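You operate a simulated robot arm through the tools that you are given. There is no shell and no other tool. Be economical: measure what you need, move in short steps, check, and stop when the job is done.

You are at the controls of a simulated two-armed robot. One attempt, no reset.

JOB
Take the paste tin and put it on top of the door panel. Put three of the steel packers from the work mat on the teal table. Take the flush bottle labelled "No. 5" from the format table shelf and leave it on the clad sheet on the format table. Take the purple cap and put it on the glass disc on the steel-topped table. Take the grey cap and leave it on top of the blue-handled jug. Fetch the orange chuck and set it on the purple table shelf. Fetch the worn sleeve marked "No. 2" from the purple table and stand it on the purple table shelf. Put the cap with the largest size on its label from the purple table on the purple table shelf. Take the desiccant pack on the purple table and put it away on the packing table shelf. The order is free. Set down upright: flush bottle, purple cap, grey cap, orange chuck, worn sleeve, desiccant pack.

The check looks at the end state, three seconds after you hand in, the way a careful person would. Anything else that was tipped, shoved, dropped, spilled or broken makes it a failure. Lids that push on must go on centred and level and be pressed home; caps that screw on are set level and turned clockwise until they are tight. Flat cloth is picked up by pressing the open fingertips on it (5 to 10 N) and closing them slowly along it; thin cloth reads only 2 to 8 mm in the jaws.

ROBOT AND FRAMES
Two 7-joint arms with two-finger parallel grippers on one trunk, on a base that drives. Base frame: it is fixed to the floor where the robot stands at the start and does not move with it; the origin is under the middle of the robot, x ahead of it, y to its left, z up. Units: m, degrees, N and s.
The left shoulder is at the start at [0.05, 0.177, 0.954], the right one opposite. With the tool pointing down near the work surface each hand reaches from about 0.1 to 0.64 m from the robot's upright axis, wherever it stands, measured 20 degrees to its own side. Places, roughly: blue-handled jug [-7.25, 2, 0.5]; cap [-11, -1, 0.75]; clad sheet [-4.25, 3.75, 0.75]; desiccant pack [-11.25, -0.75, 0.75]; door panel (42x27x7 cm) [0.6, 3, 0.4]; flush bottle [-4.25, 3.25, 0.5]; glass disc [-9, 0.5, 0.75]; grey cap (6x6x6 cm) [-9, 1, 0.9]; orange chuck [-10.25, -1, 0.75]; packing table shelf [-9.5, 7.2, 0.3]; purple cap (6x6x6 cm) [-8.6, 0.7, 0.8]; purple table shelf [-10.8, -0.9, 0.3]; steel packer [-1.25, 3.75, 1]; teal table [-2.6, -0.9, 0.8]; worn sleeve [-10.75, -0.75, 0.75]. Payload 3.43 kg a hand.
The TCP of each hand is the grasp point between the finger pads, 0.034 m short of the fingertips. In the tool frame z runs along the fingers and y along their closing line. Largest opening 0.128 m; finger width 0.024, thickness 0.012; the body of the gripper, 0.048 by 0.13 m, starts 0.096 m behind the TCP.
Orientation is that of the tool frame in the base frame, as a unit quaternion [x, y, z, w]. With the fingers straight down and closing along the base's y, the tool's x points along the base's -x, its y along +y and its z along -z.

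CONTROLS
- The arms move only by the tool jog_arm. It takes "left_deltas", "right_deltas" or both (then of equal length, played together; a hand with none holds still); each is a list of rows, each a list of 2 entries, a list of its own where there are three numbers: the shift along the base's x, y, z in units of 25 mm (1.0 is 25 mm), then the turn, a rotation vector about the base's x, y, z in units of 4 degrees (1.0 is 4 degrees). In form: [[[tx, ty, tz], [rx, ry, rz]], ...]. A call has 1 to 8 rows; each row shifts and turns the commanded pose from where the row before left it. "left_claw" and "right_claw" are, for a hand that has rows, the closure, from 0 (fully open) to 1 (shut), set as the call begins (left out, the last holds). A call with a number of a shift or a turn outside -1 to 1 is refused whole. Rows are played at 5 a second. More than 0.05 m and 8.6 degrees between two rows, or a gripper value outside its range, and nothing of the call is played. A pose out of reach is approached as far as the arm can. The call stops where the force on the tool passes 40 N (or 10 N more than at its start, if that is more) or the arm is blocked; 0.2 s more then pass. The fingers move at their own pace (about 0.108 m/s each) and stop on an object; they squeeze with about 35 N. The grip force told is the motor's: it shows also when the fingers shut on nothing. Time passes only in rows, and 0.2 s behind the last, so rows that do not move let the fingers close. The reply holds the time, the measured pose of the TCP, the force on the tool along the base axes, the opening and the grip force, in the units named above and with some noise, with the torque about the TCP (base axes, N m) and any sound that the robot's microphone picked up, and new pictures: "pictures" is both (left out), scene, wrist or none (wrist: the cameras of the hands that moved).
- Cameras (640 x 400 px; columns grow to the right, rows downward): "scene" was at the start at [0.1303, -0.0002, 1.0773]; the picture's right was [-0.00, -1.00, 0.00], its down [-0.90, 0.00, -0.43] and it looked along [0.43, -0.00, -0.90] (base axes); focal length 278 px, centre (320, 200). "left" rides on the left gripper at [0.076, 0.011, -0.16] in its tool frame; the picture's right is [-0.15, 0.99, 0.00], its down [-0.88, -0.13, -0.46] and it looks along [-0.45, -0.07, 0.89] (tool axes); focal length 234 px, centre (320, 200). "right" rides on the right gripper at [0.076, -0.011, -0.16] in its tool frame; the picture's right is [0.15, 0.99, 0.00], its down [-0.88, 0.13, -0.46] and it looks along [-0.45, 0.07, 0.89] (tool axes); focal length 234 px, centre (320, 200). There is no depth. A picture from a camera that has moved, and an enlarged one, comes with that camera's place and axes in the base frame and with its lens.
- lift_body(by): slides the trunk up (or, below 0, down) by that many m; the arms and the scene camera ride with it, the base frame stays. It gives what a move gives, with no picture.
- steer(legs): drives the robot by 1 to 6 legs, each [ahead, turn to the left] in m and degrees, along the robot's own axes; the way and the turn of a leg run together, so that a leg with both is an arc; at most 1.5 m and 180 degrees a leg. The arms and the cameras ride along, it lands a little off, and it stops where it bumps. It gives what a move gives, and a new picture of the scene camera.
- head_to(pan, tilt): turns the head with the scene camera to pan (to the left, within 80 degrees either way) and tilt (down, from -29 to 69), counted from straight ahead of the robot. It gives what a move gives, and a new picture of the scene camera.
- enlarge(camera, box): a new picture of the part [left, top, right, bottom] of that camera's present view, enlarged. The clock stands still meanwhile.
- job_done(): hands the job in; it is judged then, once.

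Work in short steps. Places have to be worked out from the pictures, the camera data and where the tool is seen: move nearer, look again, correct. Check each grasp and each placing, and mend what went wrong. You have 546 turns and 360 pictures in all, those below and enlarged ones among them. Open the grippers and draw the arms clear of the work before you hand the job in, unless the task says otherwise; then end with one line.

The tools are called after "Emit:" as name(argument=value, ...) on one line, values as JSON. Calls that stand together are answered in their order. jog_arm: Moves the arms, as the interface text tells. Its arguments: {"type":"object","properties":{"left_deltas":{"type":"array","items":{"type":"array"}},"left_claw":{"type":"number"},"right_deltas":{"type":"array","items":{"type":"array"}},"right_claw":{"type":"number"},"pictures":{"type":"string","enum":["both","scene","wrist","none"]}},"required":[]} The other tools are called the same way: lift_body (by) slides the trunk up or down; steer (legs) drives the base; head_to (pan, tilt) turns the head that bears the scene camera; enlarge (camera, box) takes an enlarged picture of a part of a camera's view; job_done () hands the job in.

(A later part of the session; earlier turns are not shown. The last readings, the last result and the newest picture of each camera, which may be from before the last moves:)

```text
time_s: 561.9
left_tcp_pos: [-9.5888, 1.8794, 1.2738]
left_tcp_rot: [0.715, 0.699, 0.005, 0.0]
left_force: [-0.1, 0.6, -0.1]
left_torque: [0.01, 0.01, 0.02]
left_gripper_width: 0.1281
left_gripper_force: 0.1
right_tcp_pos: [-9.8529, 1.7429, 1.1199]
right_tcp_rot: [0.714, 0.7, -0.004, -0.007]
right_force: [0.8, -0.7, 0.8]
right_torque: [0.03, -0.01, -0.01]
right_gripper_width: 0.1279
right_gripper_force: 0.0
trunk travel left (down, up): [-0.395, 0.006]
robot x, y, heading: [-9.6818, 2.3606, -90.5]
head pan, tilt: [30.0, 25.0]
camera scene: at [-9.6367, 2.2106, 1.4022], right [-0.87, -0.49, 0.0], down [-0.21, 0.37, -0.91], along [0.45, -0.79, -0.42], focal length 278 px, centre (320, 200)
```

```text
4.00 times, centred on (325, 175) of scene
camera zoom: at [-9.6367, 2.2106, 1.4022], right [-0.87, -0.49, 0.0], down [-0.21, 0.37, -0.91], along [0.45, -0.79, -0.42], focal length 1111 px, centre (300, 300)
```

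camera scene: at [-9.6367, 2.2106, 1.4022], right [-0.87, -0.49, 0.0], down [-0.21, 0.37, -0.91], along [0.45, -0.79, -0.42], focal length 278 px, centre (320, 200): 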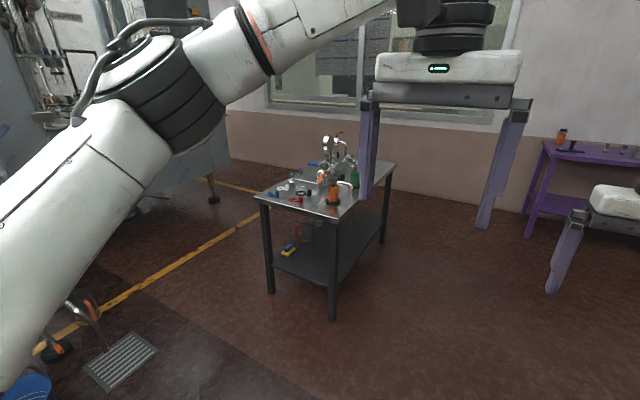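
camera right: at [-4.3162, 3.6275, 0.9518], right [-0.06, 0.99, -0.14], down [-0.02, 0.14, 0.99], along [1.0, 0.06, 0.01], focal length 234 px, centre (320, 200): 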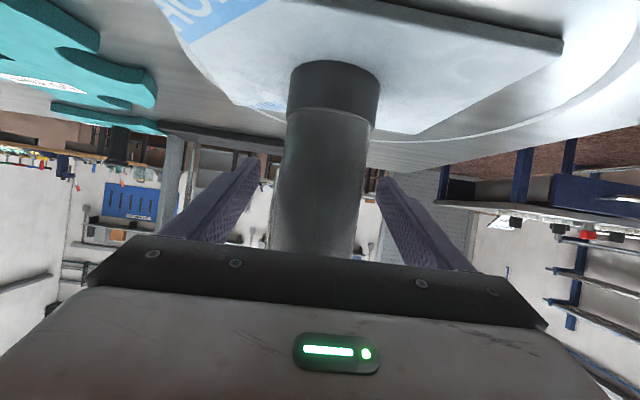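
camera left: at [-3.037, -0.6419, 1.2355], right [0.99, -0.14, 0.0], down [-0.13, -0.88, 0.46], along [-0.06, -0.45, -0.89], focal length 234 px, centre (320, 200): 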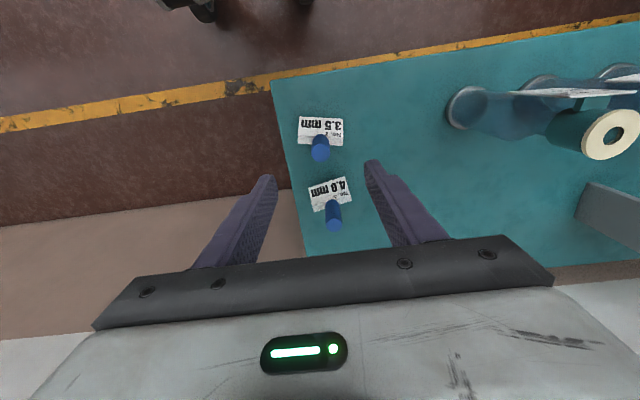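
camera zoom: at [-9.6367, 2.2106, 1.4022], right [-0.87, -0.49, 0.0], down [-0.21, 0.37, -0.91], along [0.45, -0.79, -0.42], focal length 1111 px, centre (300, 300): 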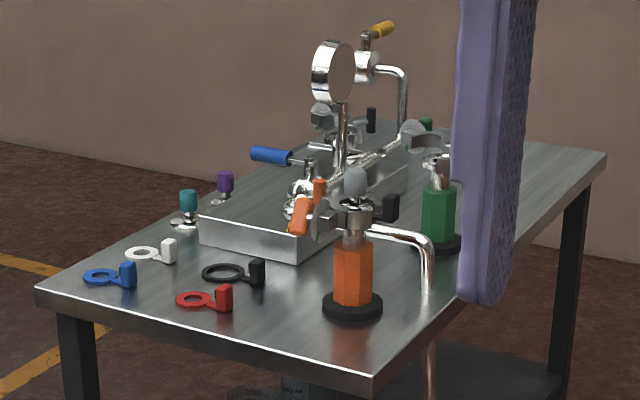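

Purple cap ≈(-8.63, 0.71), grey cap ≈(-9.04, 1.02) atop something orange. I retract both hands, then drive to the table's west side and face it.

Emit:
jog_arm(left_deltas=[[[0, 1, 0], [0, 0, 0]], [[0, 1, 0], [0, 0, 0]], [[0, 1, 0], [0, 0, 0]], [[0, 1, 0], [0, 0, 0]], [[0, 1, 0], [0, 0, 0]], [[0, 0, 0], [0, 0, 0]], [[0, 0, 0], [0, 0, 0]], [[0, 0, 0], [0, 0, 0]]], right_deltas=[[[0, 1, 0.4], [0, 0, 0]], [[0, 1, 0.5], [0, 0, 0]], [[0, 1, 0.5], [0, 0, 0]], [[0, 1, 0.5], [0, 0, 0]], [[0, 1, 0.5], [0, 0, 0]], [[0, 1, 0.5], [0, 0, 0]], [[0, 1, 0.5], [0, 0, 0]], [[0, 1, 0.5], [0, 0, 0]]], pictures="none")

Emit:
head_to(pan=0, tilt=40)

Emit:
steer(legs=[[1.5, 0], [0.1, 0], [0, 90]])

```text
time_s: 563.6
left_tcp_pos: [-9.5891, 2.0048, 1.2753]
left_tcp_rot: [0.715, 0.7, 0.005, 0.0]
left_force: [0.2, 0.0, -0.3]
left_torque: [0.03, -0.01, 0.03]
left_gripper_width: 0.1278
left_gripper_force: 0.0
right_tcp_pos: [-9.8779, 1.7609, 1.1943]
right_tcp_rot: [0.724, 0.69, 0.002, -0.007]
right_force: [-0.5, 0.5, 0.6]
right_torque: [0.0, -0.01, 0.0]
right_gripper_width: 0.1281
right_gripper_force: 0.0
right hand out of reach, approached as far as the arm can: row 1, 2, 3, 4, 5, 6, 7, 8
trunk travel left (down, up): [-0.395, 0.006]
robot x, y, heading: [-9.6826, 2.3611, -90.1]
head pan, tilt: [30.0, 25.0]
```

```text
time_s: 564.6
left_tcp_pos: [-9.5891, 2.0055, 1.2747]
left_tcp_rot: [0.714, 0.7, 0.005, 0.0]
left_force: [0.0, -0.5, 0.3]
left_torque: [-0.01, -0.01, 0.03]
left_gripper_width: 0.1281
left_gripper_force: 0.0
right_tcp_pos: [-9.8795, 1.7609, 1.1962]
right_tcp_rot: [0.723, 0.69, 0.0, -0.005]
right_force: [-0.5, -0.5, 0.5]
right_torque: [-0.01, 0.0, 0.0]
right_gripper_width: 0.1279
right_gripper_force: 0.1
trunk travel left (down, up): [-0.395, 0.006]
robot x, y, heading: [-9.6812, 2.361, -90.4]
head pan, tilt: [0.0, 40.0]
camera scene: at [-9.6826, 2.2057, 1.3789], right [-1.0, 0.0, 0.0], down [0.0, 0.64, -0.77], along [0.0, -0.77, -0.64], focal length 278 px, centre (320, 200)
```

scene: 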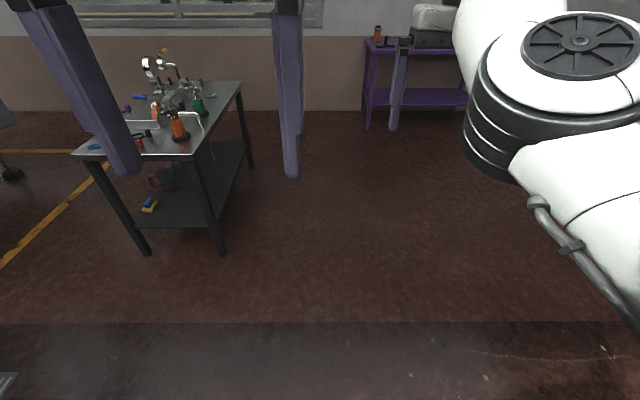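

```text
time_s: 576.5
left_tcp_pos: [-9.3261, 0.8536, 1.2742]
left_tcp_rot: [0.018, 1.0, 0.004, -0.004]
left_force: [-0.4, 0.2, 0.4]
left_torque: [-0.02, 0.01, 0.0]
left_gripper_width: 0.1279
left_gripper_force: 0.0
right_tcp_pos: [-9.0867, 0.5609, 1.1972]
right_tcp_rot: [0.031, 1.0, -0.003, -0.002]
right_force: [-1.0, -0.3, 0.9]
right_torque: [-0.02, -0.03, 0.0]
right_gripper_width: 0.1279
right_gripper_force: 0.1
trunk travel left (down, up): [-0.395, 0.006]
robot x, y, heading: [-9.6773, 0.7646, -1.4]
head pan, tilt: [0.0, 40.0]
camera scene: at [-9.5294, 0.7646, 1.3789], right [-0.02, -1.0, 0.0], down [-0.64, 0.01, -0.77], along [0.77, -0.02, -0.64], focal length 278 px, centre (320, 200)
```

scene: 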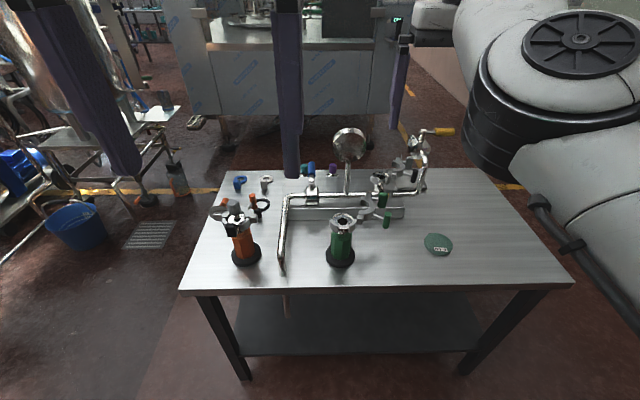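

The view is good: a greenish disc at right and capped posts. I zoom in on the table.

Emit:
enlarge(camera="scene", box=[190, 120, 350, 290])

Emit:
enlarge(camera="scene", box=[320, 120, 470, 270])

```text
2.35 times, centred on (270, 205) of scene
camera zoom: at [-9.5294, 0.7646, 1.3789], right [-0.02, -1.0, 0.0], down [-0.64, 0.01, -0.77], along [0.77, -0.02, -0.64], focal length 654 px, centre (438, 188)
```

zoom: 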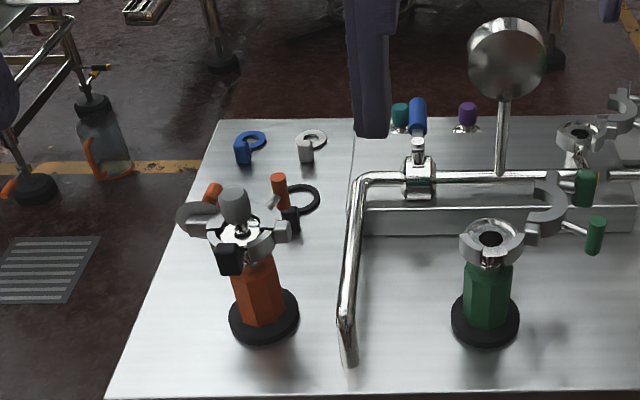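

```text
2.67 times, centred on (395, 195) of scene
camera zoom: at [-9.5294, 0.7646, 1.3789], right [-0.02, -1.0, 0.0], down [-0.64, 0.01, -0.77], along [0.77, -0.02, -0.64], focal length 741 px, centre (120, 213)
```

zoom: 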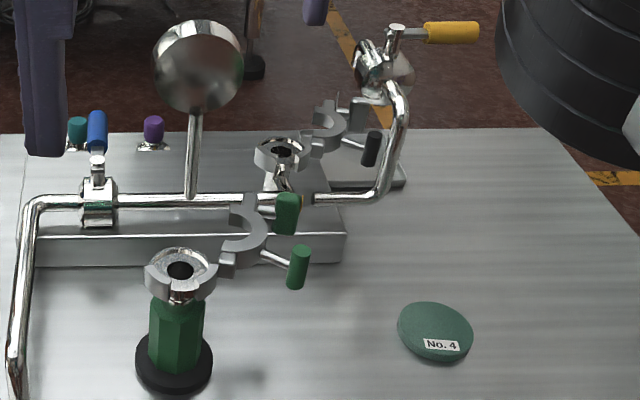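

The grey cap sits in a clamp ferrule on the orange post (≈(-9.012, 0.961)); the purple and teal caps stand at the back; the green disc bears "No. 4". I first bring the right arm to a normal pose, and move the left hand nearer for a close look.

Emit:
jog_arm(right_deltas=[[[-0.5, 0, -0.7], [0, 0, 0]], [[-0.5, 0, -0.7], [0, 0, 0]], [[-0.7, 0, -0.7], [0, 0, 0]], [[-0.7, 0, -0.7], [0, 0, 0]], [[-0.8, 0, -0.7], [0, 0, 0]], [[-0.8, 0, -0.7], [0, 0, 0]], [[-1, 0, -0.5], [0, 0, 0]], [[-1, 0, -0.5], [0, 0, 0]]], left_deltas=[[[0.7, 0.5, -0.3], [0, 0, 0.5]], [[0.7, 0.5, -0.3], [0, 0, 0]], [[0.7, 0.5, -0.3], [0, 0, 0]], [[0.7, 0.5, -0.3], [0, 0, 0]], [[0.7, 0.5, -0.3], [0, 0, 0]], [[0.7, 0.5, -0.3], [0, 0, 0]], [[0.7, 0.5, -0.3], [0, 0, 0]], [[0.7, 0.5, -0.3], [0, 0, 0]]], pictures="both")

```text
time_s: 578.3
left_tcp_pos: [-9.1854, 0.9541, 1.2139]
left_tcp_rot: [0.001, 1.0, 0.004, -0.004]
left_force: [0.1, 0.8, -0.4]
left_torque: [0.01, 0.01, 0.0]
left_gripper_width: 0.1284
left_gripper_force: 0.0
right_tcp_pos: [-9.0916, 0.5155, 1.1572]
right_tcp_rot: [0.042, 0.999, 0.0, 0.0]
right_force: [0.1, 0.0, 0.1]
right_torque: [0.0, -0.04, -0.04]
right_gripper_width: 0.1279
right_gripper_force: 0.1
right hand out of reach, approached as far as the arm can: row 1, 2, 3, 4, 5, 6, 7, 8
trunk travel left (down, up): [-0.395, 0.006]
robot x, y, heading: [-9.6833, 0.7696, -1.2]
head pan, tilt: [0.0, 40.0]
camera scene: at [-9.529, 0.7646, 1.3788], right [-0.02, -1.0, 0.0], down [-0.64, 0.01, -0.77], along [0.77, -0.02, -0.64], focal length 278 px, centre (320, 200)
camera right: at [-9.1672, 0.513, 1.3171], right [-0.06, 1.0, 0.0], down [0.89, 0.06, 0.46], along [0.45, 0.03, -0.89], focal length 234 px, centre (320, 200)
camera left: at [-9.2614, 0.9649, 1.374], right [0.15, 0.99, 0.01], down [0.88, -0.14, 0.45], along [0.45, -0.06, -0.89], focal length 234 px, centre (320, 200)
```

scene: 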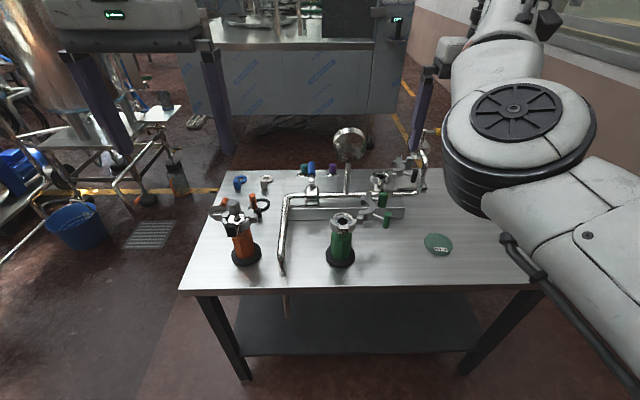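
right: 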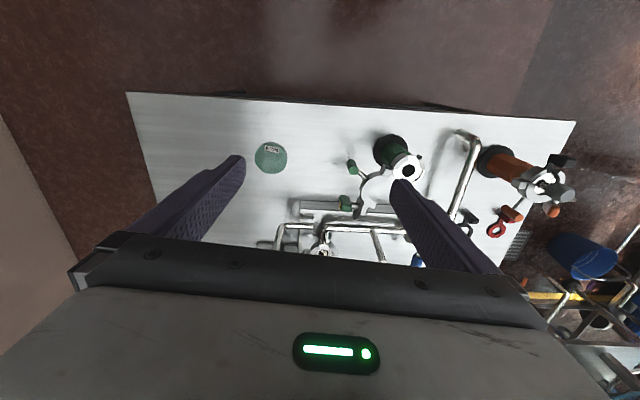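
left: 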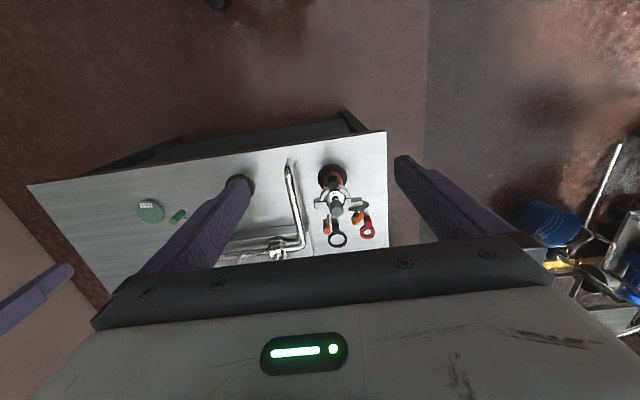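

I zoom into the left wrist view for the capped post.

Emit:
enlarge(camera="left", box=[285, 140, 405, 255])

Emit:
jog_arm(right_deltas=[[[0, -0.5, -1], [0, 0, 0.3]], [[0, -0.5, -1], [0, 0, 0.3]], [[0, -0.5, -1], [0, 0, 0]], [[0, -0.5, -1], [0, 0, 0]], [[0, -0.5, -1], [0, 0, 0]]], pictures="scene")

```text
3.48 times, centred on (345, 198) of left
camera zoom: at [-9.2614, 0.9649, 1.374], right [0.15, 0.99, 0.01], down [0.88, -0.14, 0.45], along [0.45, -0.06, -0.89], focal length 814 px, centre (233, 209)
```

zoom: 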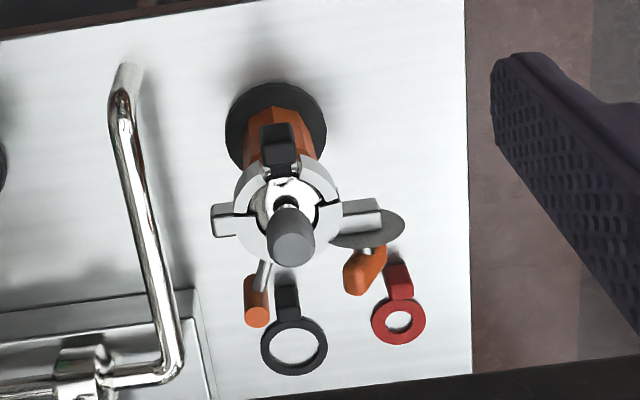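

```text
time_s: 579.5
left_tcp_pos: [-9.1856, 0.9531, 1.2148]
left_tcp_rot: [0.001, 1.0, 0.003, -0.004]
left_force: [-0.3, 0.0, 0.4]
left_torque: [0.03, 0.0, -0.03]
left_gripper_width: 0.1282
left_gripper_force: 0.0
right_tcp_pos: [-9.0921, 0.4657, 1.0291]
right_tcp_rot: [0.01, 1.0, -0.003, -0.002]
right_force: [0.0, 0.5, 0.0]
right_torque: [0.03, 0.02, -0.02]
right_gripper_width: 0.128
right_gripper_force: 0.1
trunk travel left (down, up): [-0.395, 0.006]
robot x, y, heading: [-9.6827, 0.7696, -1.1]
head pan, tilt: [0.0, 40.0]
camera scene: at [-9.5291, 0.7638, 1.3788], right [-0.02, -1.0, 0.0], down [-0.64, 0.01, -0.77], along [0.77, -0.02, -0.64], focal length 278 px, centre (320, 200)
```

scene: 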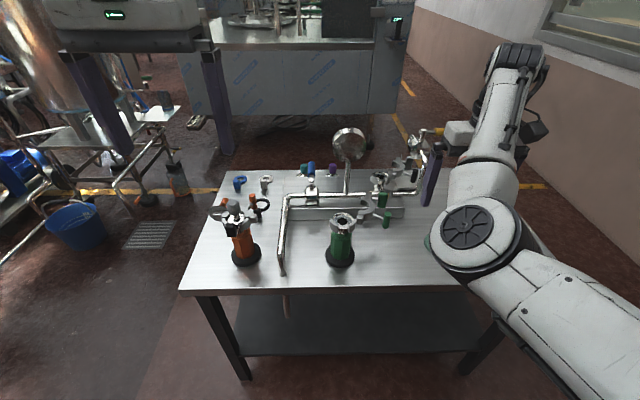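

The knob top solves to (-9.015, 0.962, 0.949) with its flange near z 0.89 and the clamp halves swung open. I retract the right hand and move the base 0.14 m closer.

Emit:
jog_arm(right_deltas=[[[-1, -0.3, 0], [0, 0, 0]], [[-1, -0.3, 0], [0, 0, 0]], [[-1, -0.3, 0], [0, 0, 0]], [[-1, -0.3, 0], [0, 0, 0]], [[-1, -0.3, 0], [0, 0, 0]], [[-1, -0.3, 0], [0, 0, 0]], [[-1, -0.3, 0], [0, 0, 0]]], pictures="none")

Emit:
steer(legs=[[0.14, 1.1]])

```text
time_s: 581.1
left_tcp_pos: [-9.1863, 0.9528, 1.2156]
left_tcp_rot: [0.001, 1.0, 0.004, -0.003]
left_force: [0.8, 0.2, 0.5]
left_torque: [0.0, -0.01, 0.02]
left_gripper_width: 0.1282
left_gripper_force: 0.1
right_tcp_pos: [-9.2474, 0.3631, 1.0208]
right_tcp_rot: [0.027, 1.0, -0.012, -0.005]
right_force: [-0.2, 0.3, 0.7]
right_torque: [0.0, -0.03, 0.0]
right_gripper_width: 0.128
right_gripper_force: 0.1
right hand out of reach, approached as far as the arm can: row 3, 4, 5, 6, 7
trunk travel left (down, up): [-0.395, 0.006]
robot x, y, heading: [-9.6827, 0.7647, -1.1]
head pan, tilt: [0.0, 40.0]
```

```text
time_s: 582.5
left_tcp_pos: [-9.0471, 0.9603, 1.2138]
left_tcp_rot: [-0.008, 1.0, 0.003, -0.004]
left_force: [-0.3, -0.2, -0.5]
left_torque: [-0.02, 0.0, 0.02]
left_gripper_width: 0.1281
left_gripper_force: 0.0
right_tcp_pos: [-9.0971, 0.37, 1.022]
right_tcp_rot: [0.018, 1.0, -0.009, -0.002]
right_force: [0.0, -0.2, 0.5]
right_torque: [-0.05, 0.02, 0.03]
right_gripper_width: 0.128
right_gripper_force: 0.1
trunk travel left (down, up): [-0.395, 0.006]
robot x, y, heading: [-9.5453, 0.7663, -0.2]
head pan, tilt: [0.0, 40.0]
camera scene: at [-9.3882, 0.7655, 1.3787], right [0.0, -1.0, 0.0], down [-0.64, 0.0, -0.77], along [0.77, 0.0, -0.64], focal length 278 px, centre (320, 200)
```

scene: 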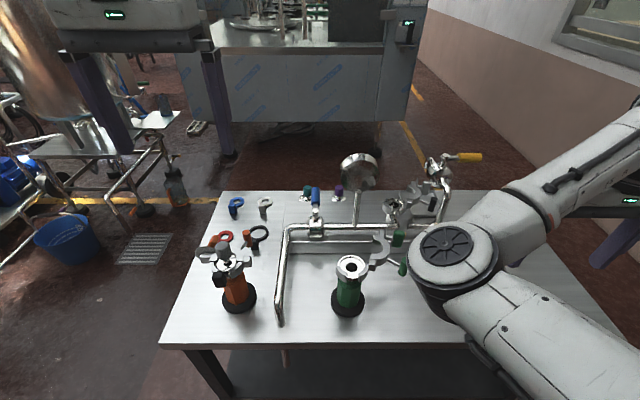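

Emit:
enlarge(camera="scene", box=[180, 180, 300, 320])

Emit:
jog_arm(left_deltas=[[[0.4, 0, -1], [0, 0, 0]], [[0.4, 0, -1], [0, 0, 0]], [[0.2, 0, -1], [0, 0, 0]], [[0.2, 0, -1], [0, 0, 0]], [[0, 0, -1], [0, 0, 0]], [[0, 0, -1], [0, 0, 0]]], pictures="wrist")

```text
2.86 times, centred on (240, 250) of scene
camera zoom: at [-9.3882, 0.7655, 1.3787], right [0.0, -1.0, 0.0], down [-0.64, 0.0, -0.77], along [0.77, 0.0, -0.64], focal length 794 px, centre (549, 57)
```

zoom: 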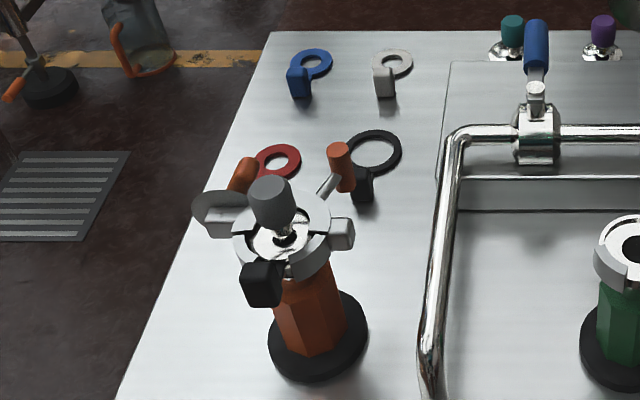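

```text
time_s: 583.9
left_tcp_pos: [-9.0174, 0.9597, 1.0635]
left_tcp_rot: [-0.007, 1.0, 0.004, -0.002]
left_force: [-0.1, 0.5, -0.3]
left_torque: [0.02, 0.02, -0.02]
left_gripper_width: 0.128
left_gripper_force: 0.0
right_tcp_pos: [-9.0986, 0.3684, 1.0245]
right_tcp_rot: [0.021, 1.0, -0.009, -0.003]
right_force: [0.3, 0.0, -0.3]
right_torque: [-0.01, 0.02, 0.01]
right_gripper_width: 0.1277
right_gripper_force: 0.0
trunk travel left (down, up): [-0.395, 0.006]
robot x, y, heading: [-9.5408, 0.7651, 0.1]
head pan, tilt: [0.0, 40.0]
camera left: at [-9.0946, 0.9701, 1.2242], right [0.13, 0.99, 0.01], down [0.89, -0.12, 0.45], along [0.45, -0.05, -0.89], focal length 234 px, centre (320, 200)
```

left: 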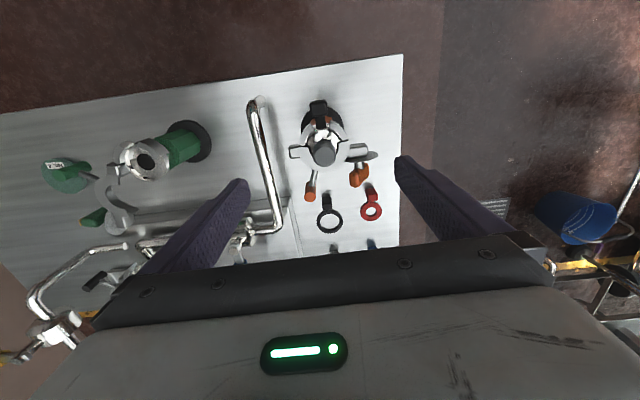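

The knob is at (-9.0155, 0.966). I lower so the pads take the knob, tips staying above the clamp parts (TCP z≈0.948).

Emit:
jog_arm(left_deltas=[[[0.08, 0.24, -0.6], [0, 0, 0]], [[0, 0, -1], [0, 0, 0]], [[0, 0, -1], [0, 0, 0]], [[0, 0, -1], [0, 0, 0]], [[0, 0, -1], [0, 0, 0]]], left_claw=0.3, pictures="wrist")

```text
time_s: 585.0
left_tcp_pos: [-9.0157, 0.9679, 0.9485]
left_tcp_rot: [-0.007, 1.0, 0.003, -0.002]
left_force: [0.4, -0.2, 0.8]
left_torque: [0.02, 0.0, 0.01]
left_gripper_width: 0.0894
left_gripper_force: 0.2
right_tcp_pos: [-9.0982, 0.368, 1.0251]
right_tcp_rot: [0.021, 1.0, -0.01, -0.002]
right_force: [-0.8, -0.1, -0.6]
right_torque: [-0.02, 0.03, -0.02]
right_gripper_width: 0.128
right_gripper_force: 0.1
trunk travel left (down, up): [-0.395, 0.006]
robot x, y, heading: [-9.5453, 0.7659, -0.2]
head pan, tilt: [0.0, 40.0]
camera left: at [-9.0924, 0.9764, 1.109], right [0.13, 0.99, 0.01], down [0.89, -0.12, 0.45], along [0.45, -0.05, -0.89], focal length 234 px, centre (320, 200)
```

left: 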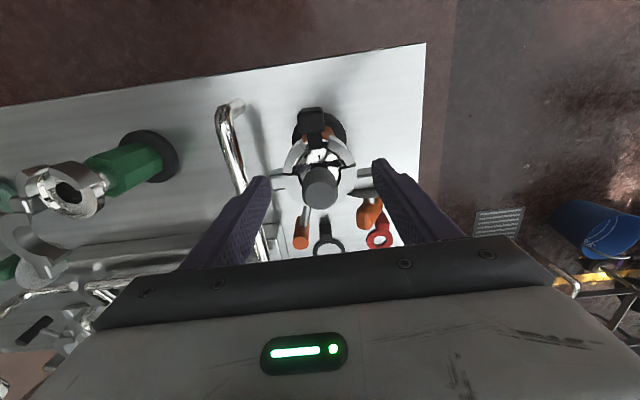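

Emit:
enlarge(camera="left", box=[250, 90, 410, 260])

```text
2.35 times, centred on (330, 175) of left
camera zoom: at [-9.0924, 0.9764, 1.109], right [0.13, 0.99, 0.01], down [0.89, -0.12, 0.45], along [0.45, -0.05, -0.89], focal length 551 px, centre (296, 259)
```

zoom: 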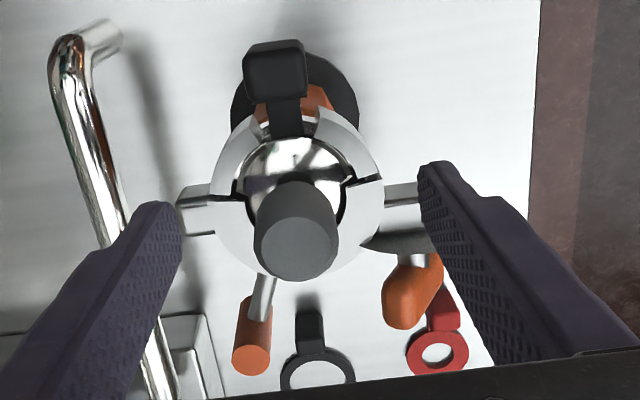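

The clamp halves appear closed around the cap's flange. I grip the knob and test with a small lift.

Emit:
jog_arm(left_deltas=[[[0, 0, 0], [0, 0, 0]], [[0, 0, 0], [0, 0, 0]], [[0, 0, 0], [0, 0, 0]], [[0, 0, 0], [0, 0, 0]]], left_claw=1, pictures="none")

Emit:
jog_arm(left_deltas=[[[0, 0, 0.15], [0, 0, 0]], [[0, 0, 0.1], [0, 0, 0]]], pictures="wrist")

```text
time_s: 586.0
left_tcp_pos: [-9.0167, 0.9674, 0.9494]
left_tcp_rot: [-0.008, 1.0, 0.004, -0.003]
left_force: [-0.7, -0.6, -0.6]
left_torque: [-0.05, 0.02, -0.03]
left_gripper_width: 0.0288
left_gripper_force: 35.1
right_tcp_pos: [-9.0973, 0.3694, 1.024]
right_tcp_rot: [0.022, 1.0, -0.01, -0.002]
right_force: [0.6, -0.1, -0.4]
right_torque: [0.01, 0.03, 0.02]
right_gripper_width: 0.1281
right_gripper_force: 0.1
trunk travel left (down, up): [-0.395, 0.006]
robot x, y, heading: [-9.5418, 0.7665, -0.4]
head pan, tilt: [0.0, 40.0]
```

```text
time_s: 586.6
left_tcp_pos: [-9.0163, 0.9665, 0.9556]
left_tcp_rot: [-0.007, 1.0, 0.003, -0.003]
left_force: [0.1, 0.2, -2.4]
left_torque: [0.0, 0.02, 0.05]
left_gripper_width: 0.029
left_gripper_force: 35.3
right_tcp_pos: [-9.0977, 0.369, 1.024]
right_tcp_rot: [0.02, 1.0, -0.009, -0.002]
right_force: [0.0, -0.2, -0.1]
right_torque: [-0.01, -0.01, 0.0]
right_gripper_width: 0.1282
right_gripper_force: 0.2
trunk travel left (down, up): [-0.395, 0.006]
robot x, y, heading: [-9.5455, 0.7677, -0.3]
head pan, tilt: [0.0, 40.0]
camera left: at [-9.093, 0.9764, 1.1154], right [0.13, 0.99, 0.01], down [0.89, -0.12, 0.45], along [0.45, -0.05, -0.89], focal length 234 px, centre (320, 200)
```

left: 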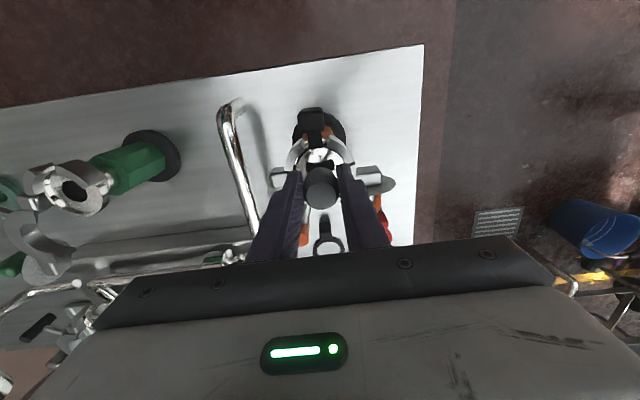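

Only 2.4 N for 6 mm: it comes free. I lift more and check that only the cap moves.

Emit:
jog_arm(left_deltas=[[[0, 0, 0.4], [0, 0, 0]], [[0, 0, 0.5], [0, 0, 0]], [[0, 0, 0.5], [0, 0, 0]], [[0, 0, 0.8], [0, 0, 0]]], pictures="both")

Emit:
enlarge(camera="left", box=[250, 90, 410, 260])

```text
time_s: 587.6
left_tcp_pos: [-9.0182, 0.9671, 1.0118]
left_tcp_rot: [-0.008, 1.0, 0.003, -0.003]
left_force: [0.5, -0.4, -1.2]
left_torque: [0.02, 0.01, 0.01]
left_gripper_width: 0.029
left_gripper_force: 34.8
right_tcp_pos: [-9.098, 0.3675, 1.0237]
right_tcp_rot: [0.02, 1.0, -0.009, 0.0]
right_force: [0.2, -0.3, -0.2]
right_torque: [-0.02, 0.0, 0.01]
right_gripper_width: 0.1282
right_gripper_force: 0.1
trunk travel left (down, up): [-0.395, 0.006]
robot x, y, heading: [-9.5419, 0.768, -0.1]
head pan, tilt: [0.0, 40.0]
camera scene: at [-9.3892, 0.7655, 1.3788], right [0.0, -1.0, 0.0], down [-0.64, 0.0, -0.77], along [0.77, 0.0, -0.64], focal length 278 px, centre (320, 200)
camera left: at [-9.0938, 0.9765, 1.1708], right [0.13, 0.99, 0.01], down [0.89, -0.12, 0.45], along [0.45, -0.05, -0.89], focal length 234 px, centre (320, 200)
```

scene: 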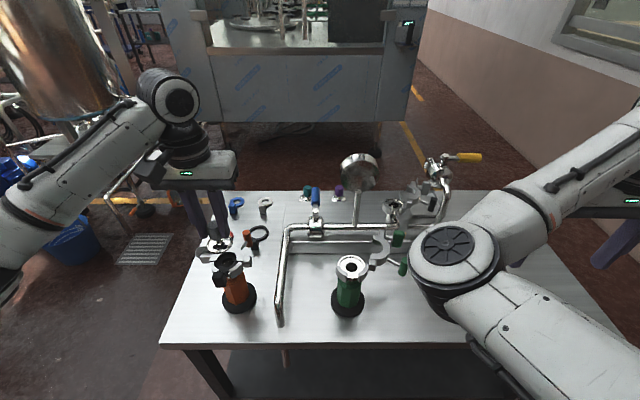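
left: 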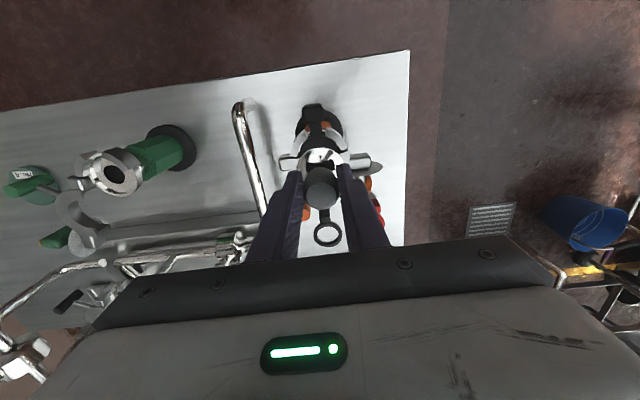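

```text
2.35 times, centred on (330, 175) of left
camera zoom: at [-9.0938, 0.9765, 1.1708], right [0.13, 0.99, 0.01], down [0.89, -0.12, 0.45], along [0.45, -0.05, -0.89], focal length 551 px, centre (296, 259)
```

zoom: 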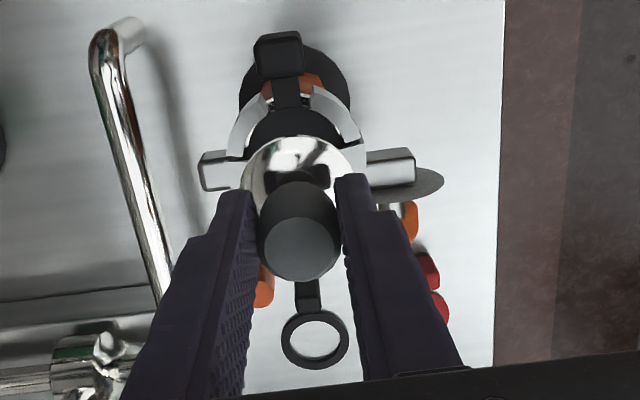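

The cap is free and the gasket stayed behind. I lift it higher and look toward the skid for the blue-handled jug.

Emit:
jog_arm(left_deltas=[[[-0.3, 0, 1], [0, 0, 0]], [[-0.5, 0, 1], [0, 0, 0]], [[-0.7, 0, 1], [0, 0, 0]], [[-0.7, 0, 0.8], [0, 0, 0]], [[-0.7, 0, 0], [0, 0, 0]], [[-0.7, 0, 0], [0, 0, 0]]], pictures="none")

Emit:
head_to(pan=20, tilt=20)

Emit:
enlarge(camera="scene", box=[180, 100, 420, 280])

```text
time_s: 589.0
left_tcp_pos: [-9.1072, 0.9669, 1.1045]
left_tcp_rot: [-0.008, 1.0, 0.005, -0.003]
left_force: [0.6, 0.6, -1.7]
left_torque: [-0.04, -0.01, 0.03]
left_gripper_width: 0.0288
left_gripper_force: 34.9
right_tcp_pos: [-9.0997, 0.3692, 1.0246]
right_tcp_rot: [0.021, 1.0, -0.01, -0.001]
right_force: [0.1, -0.3, 0.3]
right_torque: [-0.01, 0.02, 0.02]
right_gripper_width: 0.128
right_gripper_force: 0.0
trunk travel left (down, up): [-0.395, 0.006]
robot x, y, heading: [-9.5452, 0.7677, -0.3]
head pan, tilt: [0.0, 40.0]
```

```text
time_s: 589.9
left_tcp_pos: [-9.1074, 0.9663, 1.1052]
left_tcp_rot: [-0.009, 1.0, 0.004, -0.003]
left_force: [-0.3, 0.1, -0.9]
left_torque: [0.0, 0.05, -0.01]
left_gripper_width: 0.0289
left_gripper_force: 35.0
right_tcp_pos: [-9.098, 0.3695, 1.0246]
right_tcp_rot: [0.021, 1.0, -0.01, -0.002]
right_force: [-0.5, 0.5, -0.1]
right_torque: [-0.01, -0.01, -0.03]
right_gripper_width: 0.1279
right_gripper_force: 0.0
trunk travel left (down, up): [-0.395, 0.006]
robot x, y, heading: [-9.5441, 0.7696, 0.0]
head pan, tilt: [20.0, 20.0]
camera scene: at [-9.3864, 0.7973, 1.4102], right [0.34, -0.94, 0.0], down [-0.32, -0.12, -0.94], along [0.88, 0.32, -0.34], focal length 278 px, centre (320, 200)
```

scene: 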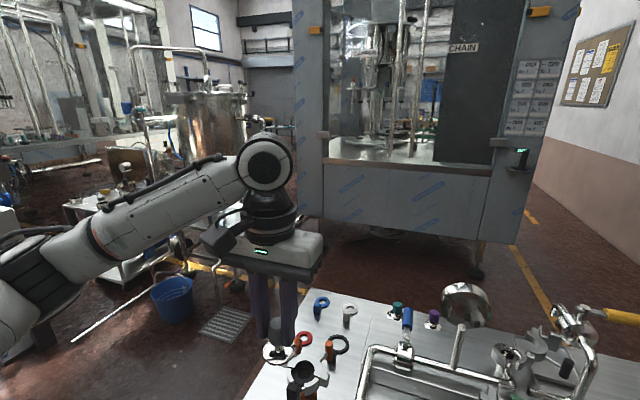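

```text
2.22 times, centred on (300, 190) of scene
camera zoom: at [-9.3864, 0.7973, 1.4102], right [0.34, -0.94, 0.0], down [-0.32, -0.12, -0.94], along [0.88, 0.32, -0.34], focal length 617 px, centre (364, 222)
```

zoom: 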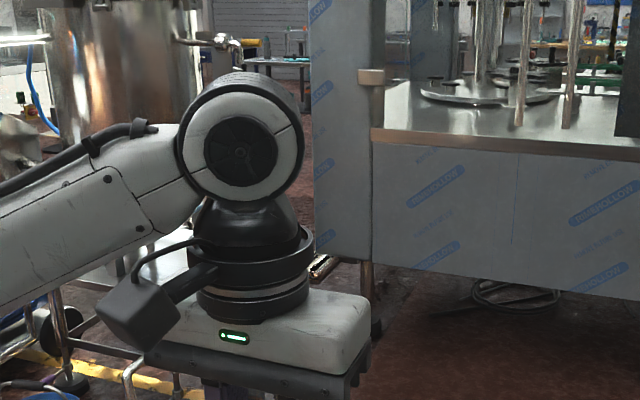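

My arm hides it. I back off, go north to y≈1.75 and face east for a clear look.

Emit:
steer(legs=[[-0.25, 0], [0, 90], [0.98, 0], [0, -90], [0.7, 0]])

Emit:
head_to(pan=0, tilt=25)

```text
time_s: 607.5
left_tcp_pos: [-8.6543, 1.9506, 1.1043]
left_tcp_rot: [-0.009, 1.0, 0.003, -0.004]
left_force: [0.3, -0.1, -1.8]
left_torque: [0.01, 0.01, 0.0]
left_gripper_width: 0.029
left_gripper_force: 35.2
right_tcp_pos: [-8.6451, 1.3529, 1.0229]
right_tcp_rot: [0.019, 1.0, -0.01, -0.002]
right_force: [-0.6, 0.2, 0.4]
right_torque: [-0.02, 0.01, 0.01]
right_gripper_width: 0.1281
right_gripper_force: 0.0
trunk travel left (down, up): [-0.395, 0.006]
robot x, y, heading: [-9.0919, 1.7506, 0.0]
head pan, tilt: [20.0, 20.0]
camera scene: at [-8.9337, 1.7804, 1.4102], right [0.34, -0.94, 0.0], down [-0.32, -0.12, -0.94], along [0.88, 0.32, -0.34], focal length 278 px, centre (320, 200)
```

scene: 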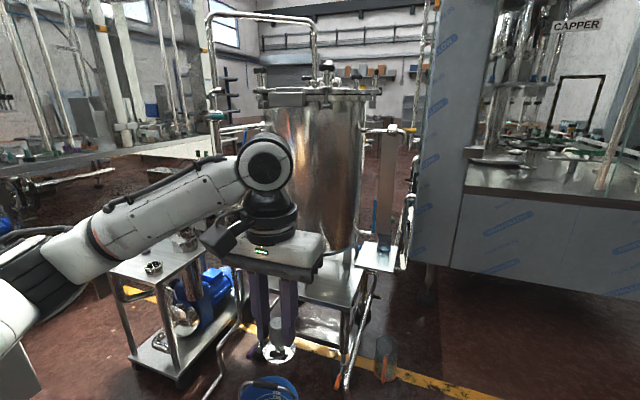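

```text
time_s: 608.3
left_tcp_pos: [-8.6554, 1.9499, 1.105]
left_tcp_rot: [-0.01, 1.0, 0.003, -0.004]
left_force: [-0.3, 0.6, -1.8]
left_torque: [0.06, -0.01, 0.04]
left_gripper_width: 0.029
left_gripper_force: 34.8
right_tcp_pos: [-8.6447, 1.3517, 1.023]
right_tcp_rot: [0.02, 1.0, -0.01, -0.002]
right_force: [0.6, -0.2, 0.1]
right_torque: [0.0, -0.02, 0.03]
right_gripper_width: 0.1282
right_gripper_force: 0.1
trunk travel left (down, up): [-0.395, 0.006]
robot x, y, heading: [-9.0897, 1.7478, -0.1]
head pan, tilt: [0.0, 25.0]
camera scene: at [-8.9294, 1.7486, 1.4022], right [0.0, -1.0, 0.0], down [-0.42, 0.0, -0.91], along [0.91, 0.0, -0.42], focal length 278 px, centre (320, 200)
```

scene: 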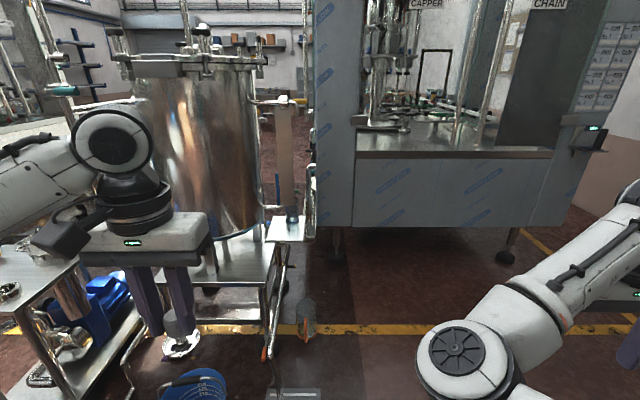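

Emit:
enlarge(camera="scene", box=[220, 150, 360, 370])

```text
1.82 times, centred on (290, 260) of scene
camera zoom: at [-8.9294, 1.7486, 1.4022], right [0.0, -1.0, 0.0], down [-0.42, 0.0, -0.91], along [0.91, 0.0, -0.42], focal length 505 px, centre (374, 91)
```

zoom: 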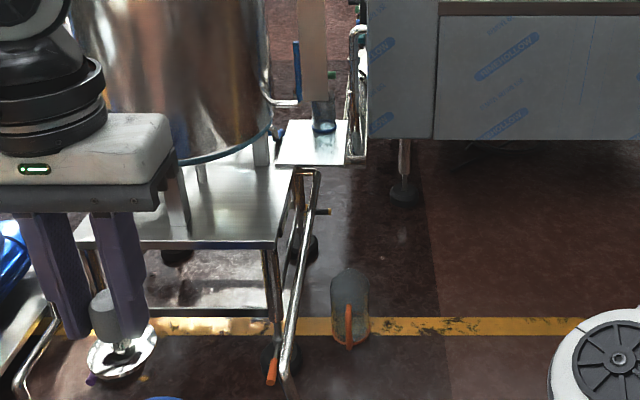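

Emit:
enlarge(camera="scene", box=[255, 185, 335, 245])

```text
6.67 times, centred on (295, 215) of scene
camera zoom: at [-8.9294, 1.7486, 1.4022], right [0.0, -1.0, 0.0], down [-0.42, 0.0, -0.91], along [0.91, 0.0, -0.42], focal length 1852 px, centre (487, 100)
```

zoom: 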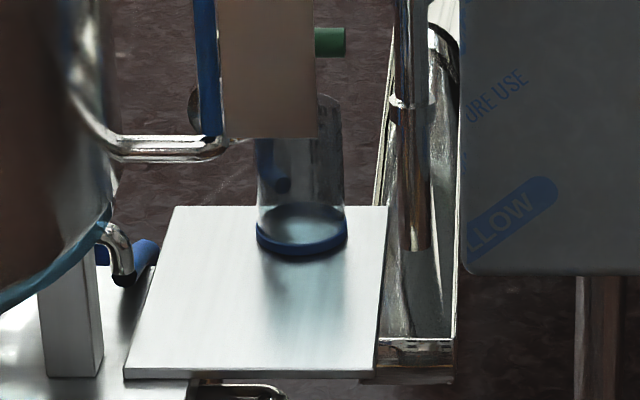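

The jug stands on the skid's side plate at about (-7.22, 1.95), with a hanging panel west of it and another jug on the floor in front; it should be approached from the east. I tuck the right hand inward and drive the loop back.

Emit:
jog_arm(right_deltas=[[[0, 1, 0], [0, 0, 0]], [[0, 1, 0], [0, 0, 0]], [[0, 1, 0], [0, 0, 0]], [[0, 1, 0], [0, 0, 0]], [[0, 1, 0], [0, 0, 0]], [[0, 1, 0], [0, 0, 0]]], pictures="scene")

```text
time_s: 609.7
left_tcp_pos: [-8.6538, 1.9497, 1.1046]
left_tcp_rot: [-0.009, 1.0, 0.004, -0.004]
left_force: [-0.1, 1.0, -1.3]
left_torque: [-0.02, 0.02, 0.0]
left_gripper_width: 0.0286
left_gripper_force: 34.9
right_tcp_pos: [-8.5816, 1.3927, 1.0142]
right_tcp_rot: [0.04, 0.999, -0.013, 0.008]
right_force: [0.4, 0.1, -0.1]
right_torque: [-0.05, -0.02, 0.0]
right_gripper_width: 0.1278
right_gripper_force: 0.0
right hand out of reach, approached as far as the arm can: row 1, 2, 3, 4, 5, 6
trunk travel left (down, up): [-0.395, 0.006]
robot x, y, heading: [-9.0888, 1.75, -0.0]
head pan, tilt: [0.0, 25.0]
camera scene: at [-8.9292, 1.7487, 1.4021], right [0.0, -1.0, 0.0], down [-0.42, 0.0, -0.91], along [0.91, 0.0, -0.42], focal length 278 px, centre (320, 200)
```

scene: 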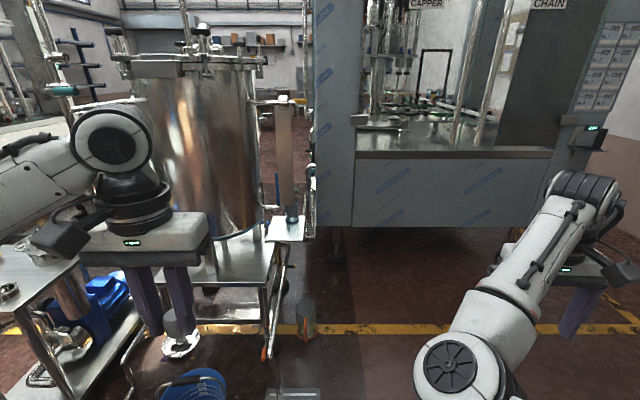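

The right arm is in an awkward elbow-in shape. I stretch it forward and lower to let it unwind.

Emit:
jog_arm(right_deltas=[[[0.9, -0.5, -1], [0, 0, 0.3]], [[0.9, -0.5, -1], [0, 0, 0.3]], [[0.9, -0.5, -1], [0, 0, 0]], [[0.9, -0.5, -1], [0, 0, 0]], [[0.9, -0.5, -1], [0, 0, 0]], [[0.5, -0.5, -1], [0, 0, 0]], [[0, -0.5, -1], [0, 0, 0]], [[0, -0.5, -1], [0, 0, 0]]], pictures="scene")

```text
time_s: 611.5
left_tcp_pos: [-8.655, 1.9507, 1.1064]
left_tcp_rot: [-0.009, 1.0, 0.004, -0.003]
left_force: [-0.3, 0.9, -1.7]
left_torque: [-0.01, 0.01, 0.03]
left_gripper_width: 0.029
left_gripper_force: 34.8
right_tcp_pos: [-8.4827, 1.3255, 0.8153]
right_tcp_rot: [-0.001, 1.0, -0.009, -0.001]
right_force: [0.3, 0.6, 0.2]
right_torque: [0.03, -0.02, 0.07]
right_gripper_width: 0.1278
right_gripper_force: 0.0
right hand out of reach, approached as far as the arm can: row 6, 7, 8
trunk travel left (down, up): [-0.395, 0.006]
robot x, y, heading: [-9.089, 1.7504, -0.1]
head pan, tilt: [0.0, 25.0]
camera scene: at [-8.9295, 1.7486, 1.4022], right [0.0, -1.0, 0.0], down [-0.42, 0.0, -0.91], along [0.91, 0.0, -0.42], focal length 278 px, centre (320, 200)
```

scene: 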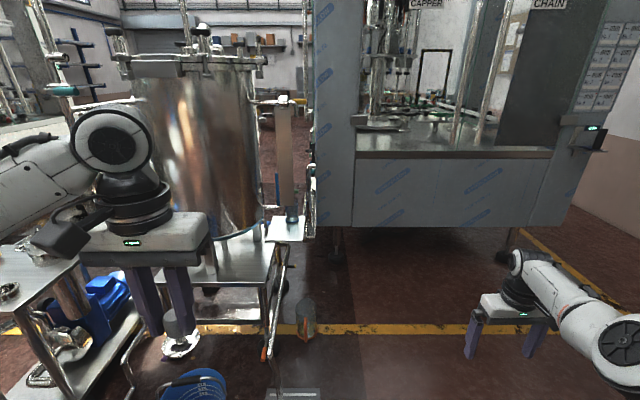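

Unwound: the elbow is outside again. I bring the right hand to a compact travel pose.

Emit:
jog_arm(right_deltas=[[[-0.8, 1, 0.5], [0, 0, 0]], [[-0.8, 1, 0.5], [0, 0, 0]], [[-0.8, 1, 0.5], [0, 0, 0]], [[-0.8, 1, 0.5], [0, 0, 0]], [[-0.8, 1, 0.5], [0, 0, 0]], [[-0.8, 1, 0.5], [0, 0, 0]], [[-0.8, 1, 0.5], [0, 0, 0]], [[-0.8, 1, 0.5], [0, 0, 0]]], pictures="scene")

```text
time_s: 613.3
left_tcp_pos: [-8.6538, 1.9511, 1.1052]
left_tcp_rot: [-0.01, 1.0, 0.003, -0.003]
left_force: [0.1, 0.3, -1.8]
left_torque: [0.01, 0.03, -0.01]
left_gripper_width: 0.029
left_gripper_force: 34.6
right_tcp_pos: [-8.4425, 1.4942, 0.8647]
right_tcp_rot: [-0.002, 1.0, -0.01, -0.002]
right_force: [0.0, -1.0, 1.2]
right_torque: [-0.01, 0.03, 0.02]
right_gripper_width: 0.1282
right_gripper_force: 0.0
right hand out of reach, approached as far as the arm can: row 1, 2, 3, 4, 5, 6, 7, 8
trunk travel left (down, up): [-0.395, 0.006]
robot x, y, heading: [-9.0895, 1.7459, 0.2]
head pan, tilt: [0.0, 25.0]
camera scene: at [-8.9295, 1.749, 1.4022], right [0.0, -1.0, 0.0], down [-0.42, 0.0, -0.91], along [0.91, 0.0, -0.42], focal length 278 px, centre (320, 200)
```

scene: 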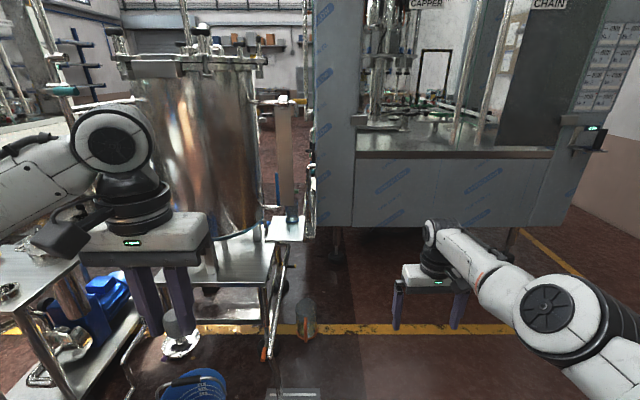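

The right arm still won't come back. I try raising straight up first.

Emit:
jog_arm(right_deltas=[[[0, 0, 1], [0, 0, 0]], [[0, 0, 1], [0, 0, 0]], [[0, 0, 1], [0, 0, 0]], [[0, 0, 1], [0, 0, 0]], [[-1, 0, 0], [0, 0, 0]], [[-1, 0, 0], [0, 0, 0]]], pictures="none")

```text
time_s: 614.7
left_tcp_pos: [-8.6541, 1.9504, 1.1057]
left_tcp_rot: [-0.008, 1.0, 0.003, -0.003]
left_force: [0.0, 0.2, -0.9]
left_torque: [0.02, 0.01, 0.01]
left_gripper_width: 0.0291
left_gripper_force: 35.0
right_tcp_pos: [-8.4317, 1.493, 0.9611]
right_tcp_rot: [-0.002, 1.0, -0.01, -0.002]
right_force: [0.0, 0.0, 0.1]
right_torque: [0.02, 0.0, 0.02]
right_gripper_width: 0.1282
right_gripper_force: 0.1
right hand out of reach, approached as far as the arm can: row 1, 2, 3, 5, 6
trunk travel left (down, up): [-0.395, 0.006]
robot x, y, heading: [-9.0922, 1.7456, 0.1]
head pan, tilt: [0.0, 25.0]
```

Emit:
jog_arm(right_deltas=[[[-0.5, 0, 0], [0, 1, 0]], [[-0.5, 0, 0], [0, 1, 0]], [[-0.5, 0, 0], [0, 1, 0]], [[-0.5, 0, 0], [0, 1, 0]]], pictures="none")

Emit:
jog_arm(right_deltas=[[[-0.5, 0, 0], [0, -1, 0]], [[-0.5, 0, 0], [0, -1, 0]], [[-0.5, 0, 0], [0, -1, 0]], [[-0.5, 0, 0], [0, -1, 0]], [[-0.5, 0, 0], [0, -1, 0]], [[-0.5, 0, 0], [0, -1, 0]], [[-0.5, 0, 0], [0, -1, 0]], [[-0.5, 0, 0], [0, -1, 0]]], pictures="none")

```text
time_s: 615.7
left_tcp_pos: [-8.6539, 1.9502, 1.1058]
left_tcp_rot: [-0.009, 1.0, 0.003, -0.003]
left_force: [0.0, -0.6, -1.5]
left_torque: [-0.01, 0.01, -0.01]
left_gripper_width: 0.0291
left_gripper_force: 35.3
right_tcp_pos: [-8.4976, 1.4965, 0.9631]
right_tcp_rot: [-0.003, 0.99, -0.01, -0.141]
right_force: [0.0, -0.7, 0.5]
right_torque: [-0.03, 0.01, 0.0]
right_gripper_width: 0.1278
right_gripper_force: 0.0
right hand out of reach, approached as far as the arm can: row 1, 2, 4
trunk travel left (down, up): [-0.395, 0.006]
robot x, y, heading: [-9.0896, 1.7498, -0.0]
head pan, tilt: [0.0, 25.0]
```

```text
time_s: 617.5
left_tcp_pos: [-8.655, 1.9508, 1.104]
left_tcp_rot: [-0.009, 1.0, 0.003, -0.004]
left_force: [0.5, -0.6, -1.2]
left_torque: [-0.03, -0.03, 0.02]
left_gripper_width: 0.0291
left_gripper_force: 34.9
right_tcp_pos: [-8.368, 1.4924, 0.9487]
right_tcp_rot: [-0.001, 0.99, -0.009, 0.138]
right_force: [0.1, -0.1, -0.7]
right_torque: [-0.01, -0.05, -0.01]
right_gripper_width: 0.1277
right_gripper_force: 0.0
right hand out of reach, approached as far as the arm can: row 1, 2, 3, 4, 5, 6, 7, 8
trunk travel left (down, up): [-0.395, 0.006]
robot x, y, heading: [-9.0876, 1.751, 0.1]
head pan, tilt: [0.0, 25.0]
```

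Emit:
jog_arm(right_deltas=[[[0, 0, 0], [0, 1, 0]], [[0, 0, 0], [0, 1, 0]], [[0, 0, 0], [0, 1, 0]], [[0, 0, 0], [0, 1, 0]], [[-0.3, 1, 0], [0, 0, 0.5]], [[-0.3, 1, 0], [0, 0, 0.5]], [[-0.3, 1, 0], [0, 0, 0.5]], [[-0.3, 1, 0], [0, 0, 0.5]]], pictures="scene")

```text
time_s: 619.3
left_tcp_pos: [-8.6552, 1.9496, 1.1053]
left_tcp_rot: [-0.009, 1.0, 0.003, -0.004]
left_force: [-0.6, 0.5, -2.0]
left_torque: [0.0, 0.01, 0.0]
left_gripper_width: 0.0289
left_gripper_force: 34.5
right_tcp_pos: [-8.4629, 1.5947, 0.9523]
right_tcp_rot: [-0.072, 0.997, -0.009, -0.001]
right_force: [0.0, 0.7, -0.2]
right_torque: [-0.01, -0.02, -0.01]
right_gripper_width: 0.128
right_gripper_force: 0.0
right hand out of reach, approached as far as the arm can: row 1, 2, 3, 4
trunk travel left (down, up): [-0.395, 0.006]
robot x, y, heading: [-9.0879, 1.7497, -0.0]
head pan, tilt: [0.0, 25.0]
camera scene: at [-8.9295, 1.7489, 1.4022], right [0.0, -1.0, 0.0], down [-0.42, 0.0, -0.91], along [0.91, 0.0, -0.42], focal length 278 px, centre (320, 200)
```

scene: 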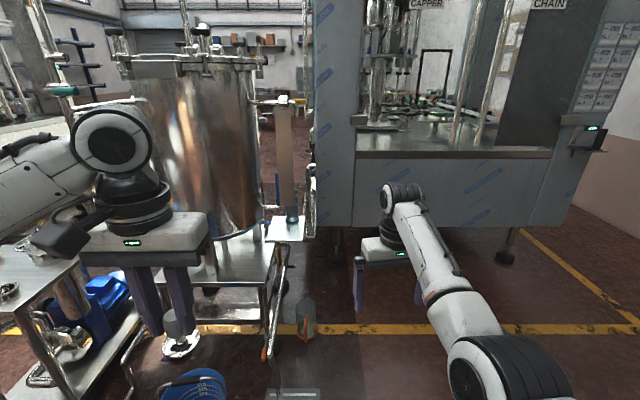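

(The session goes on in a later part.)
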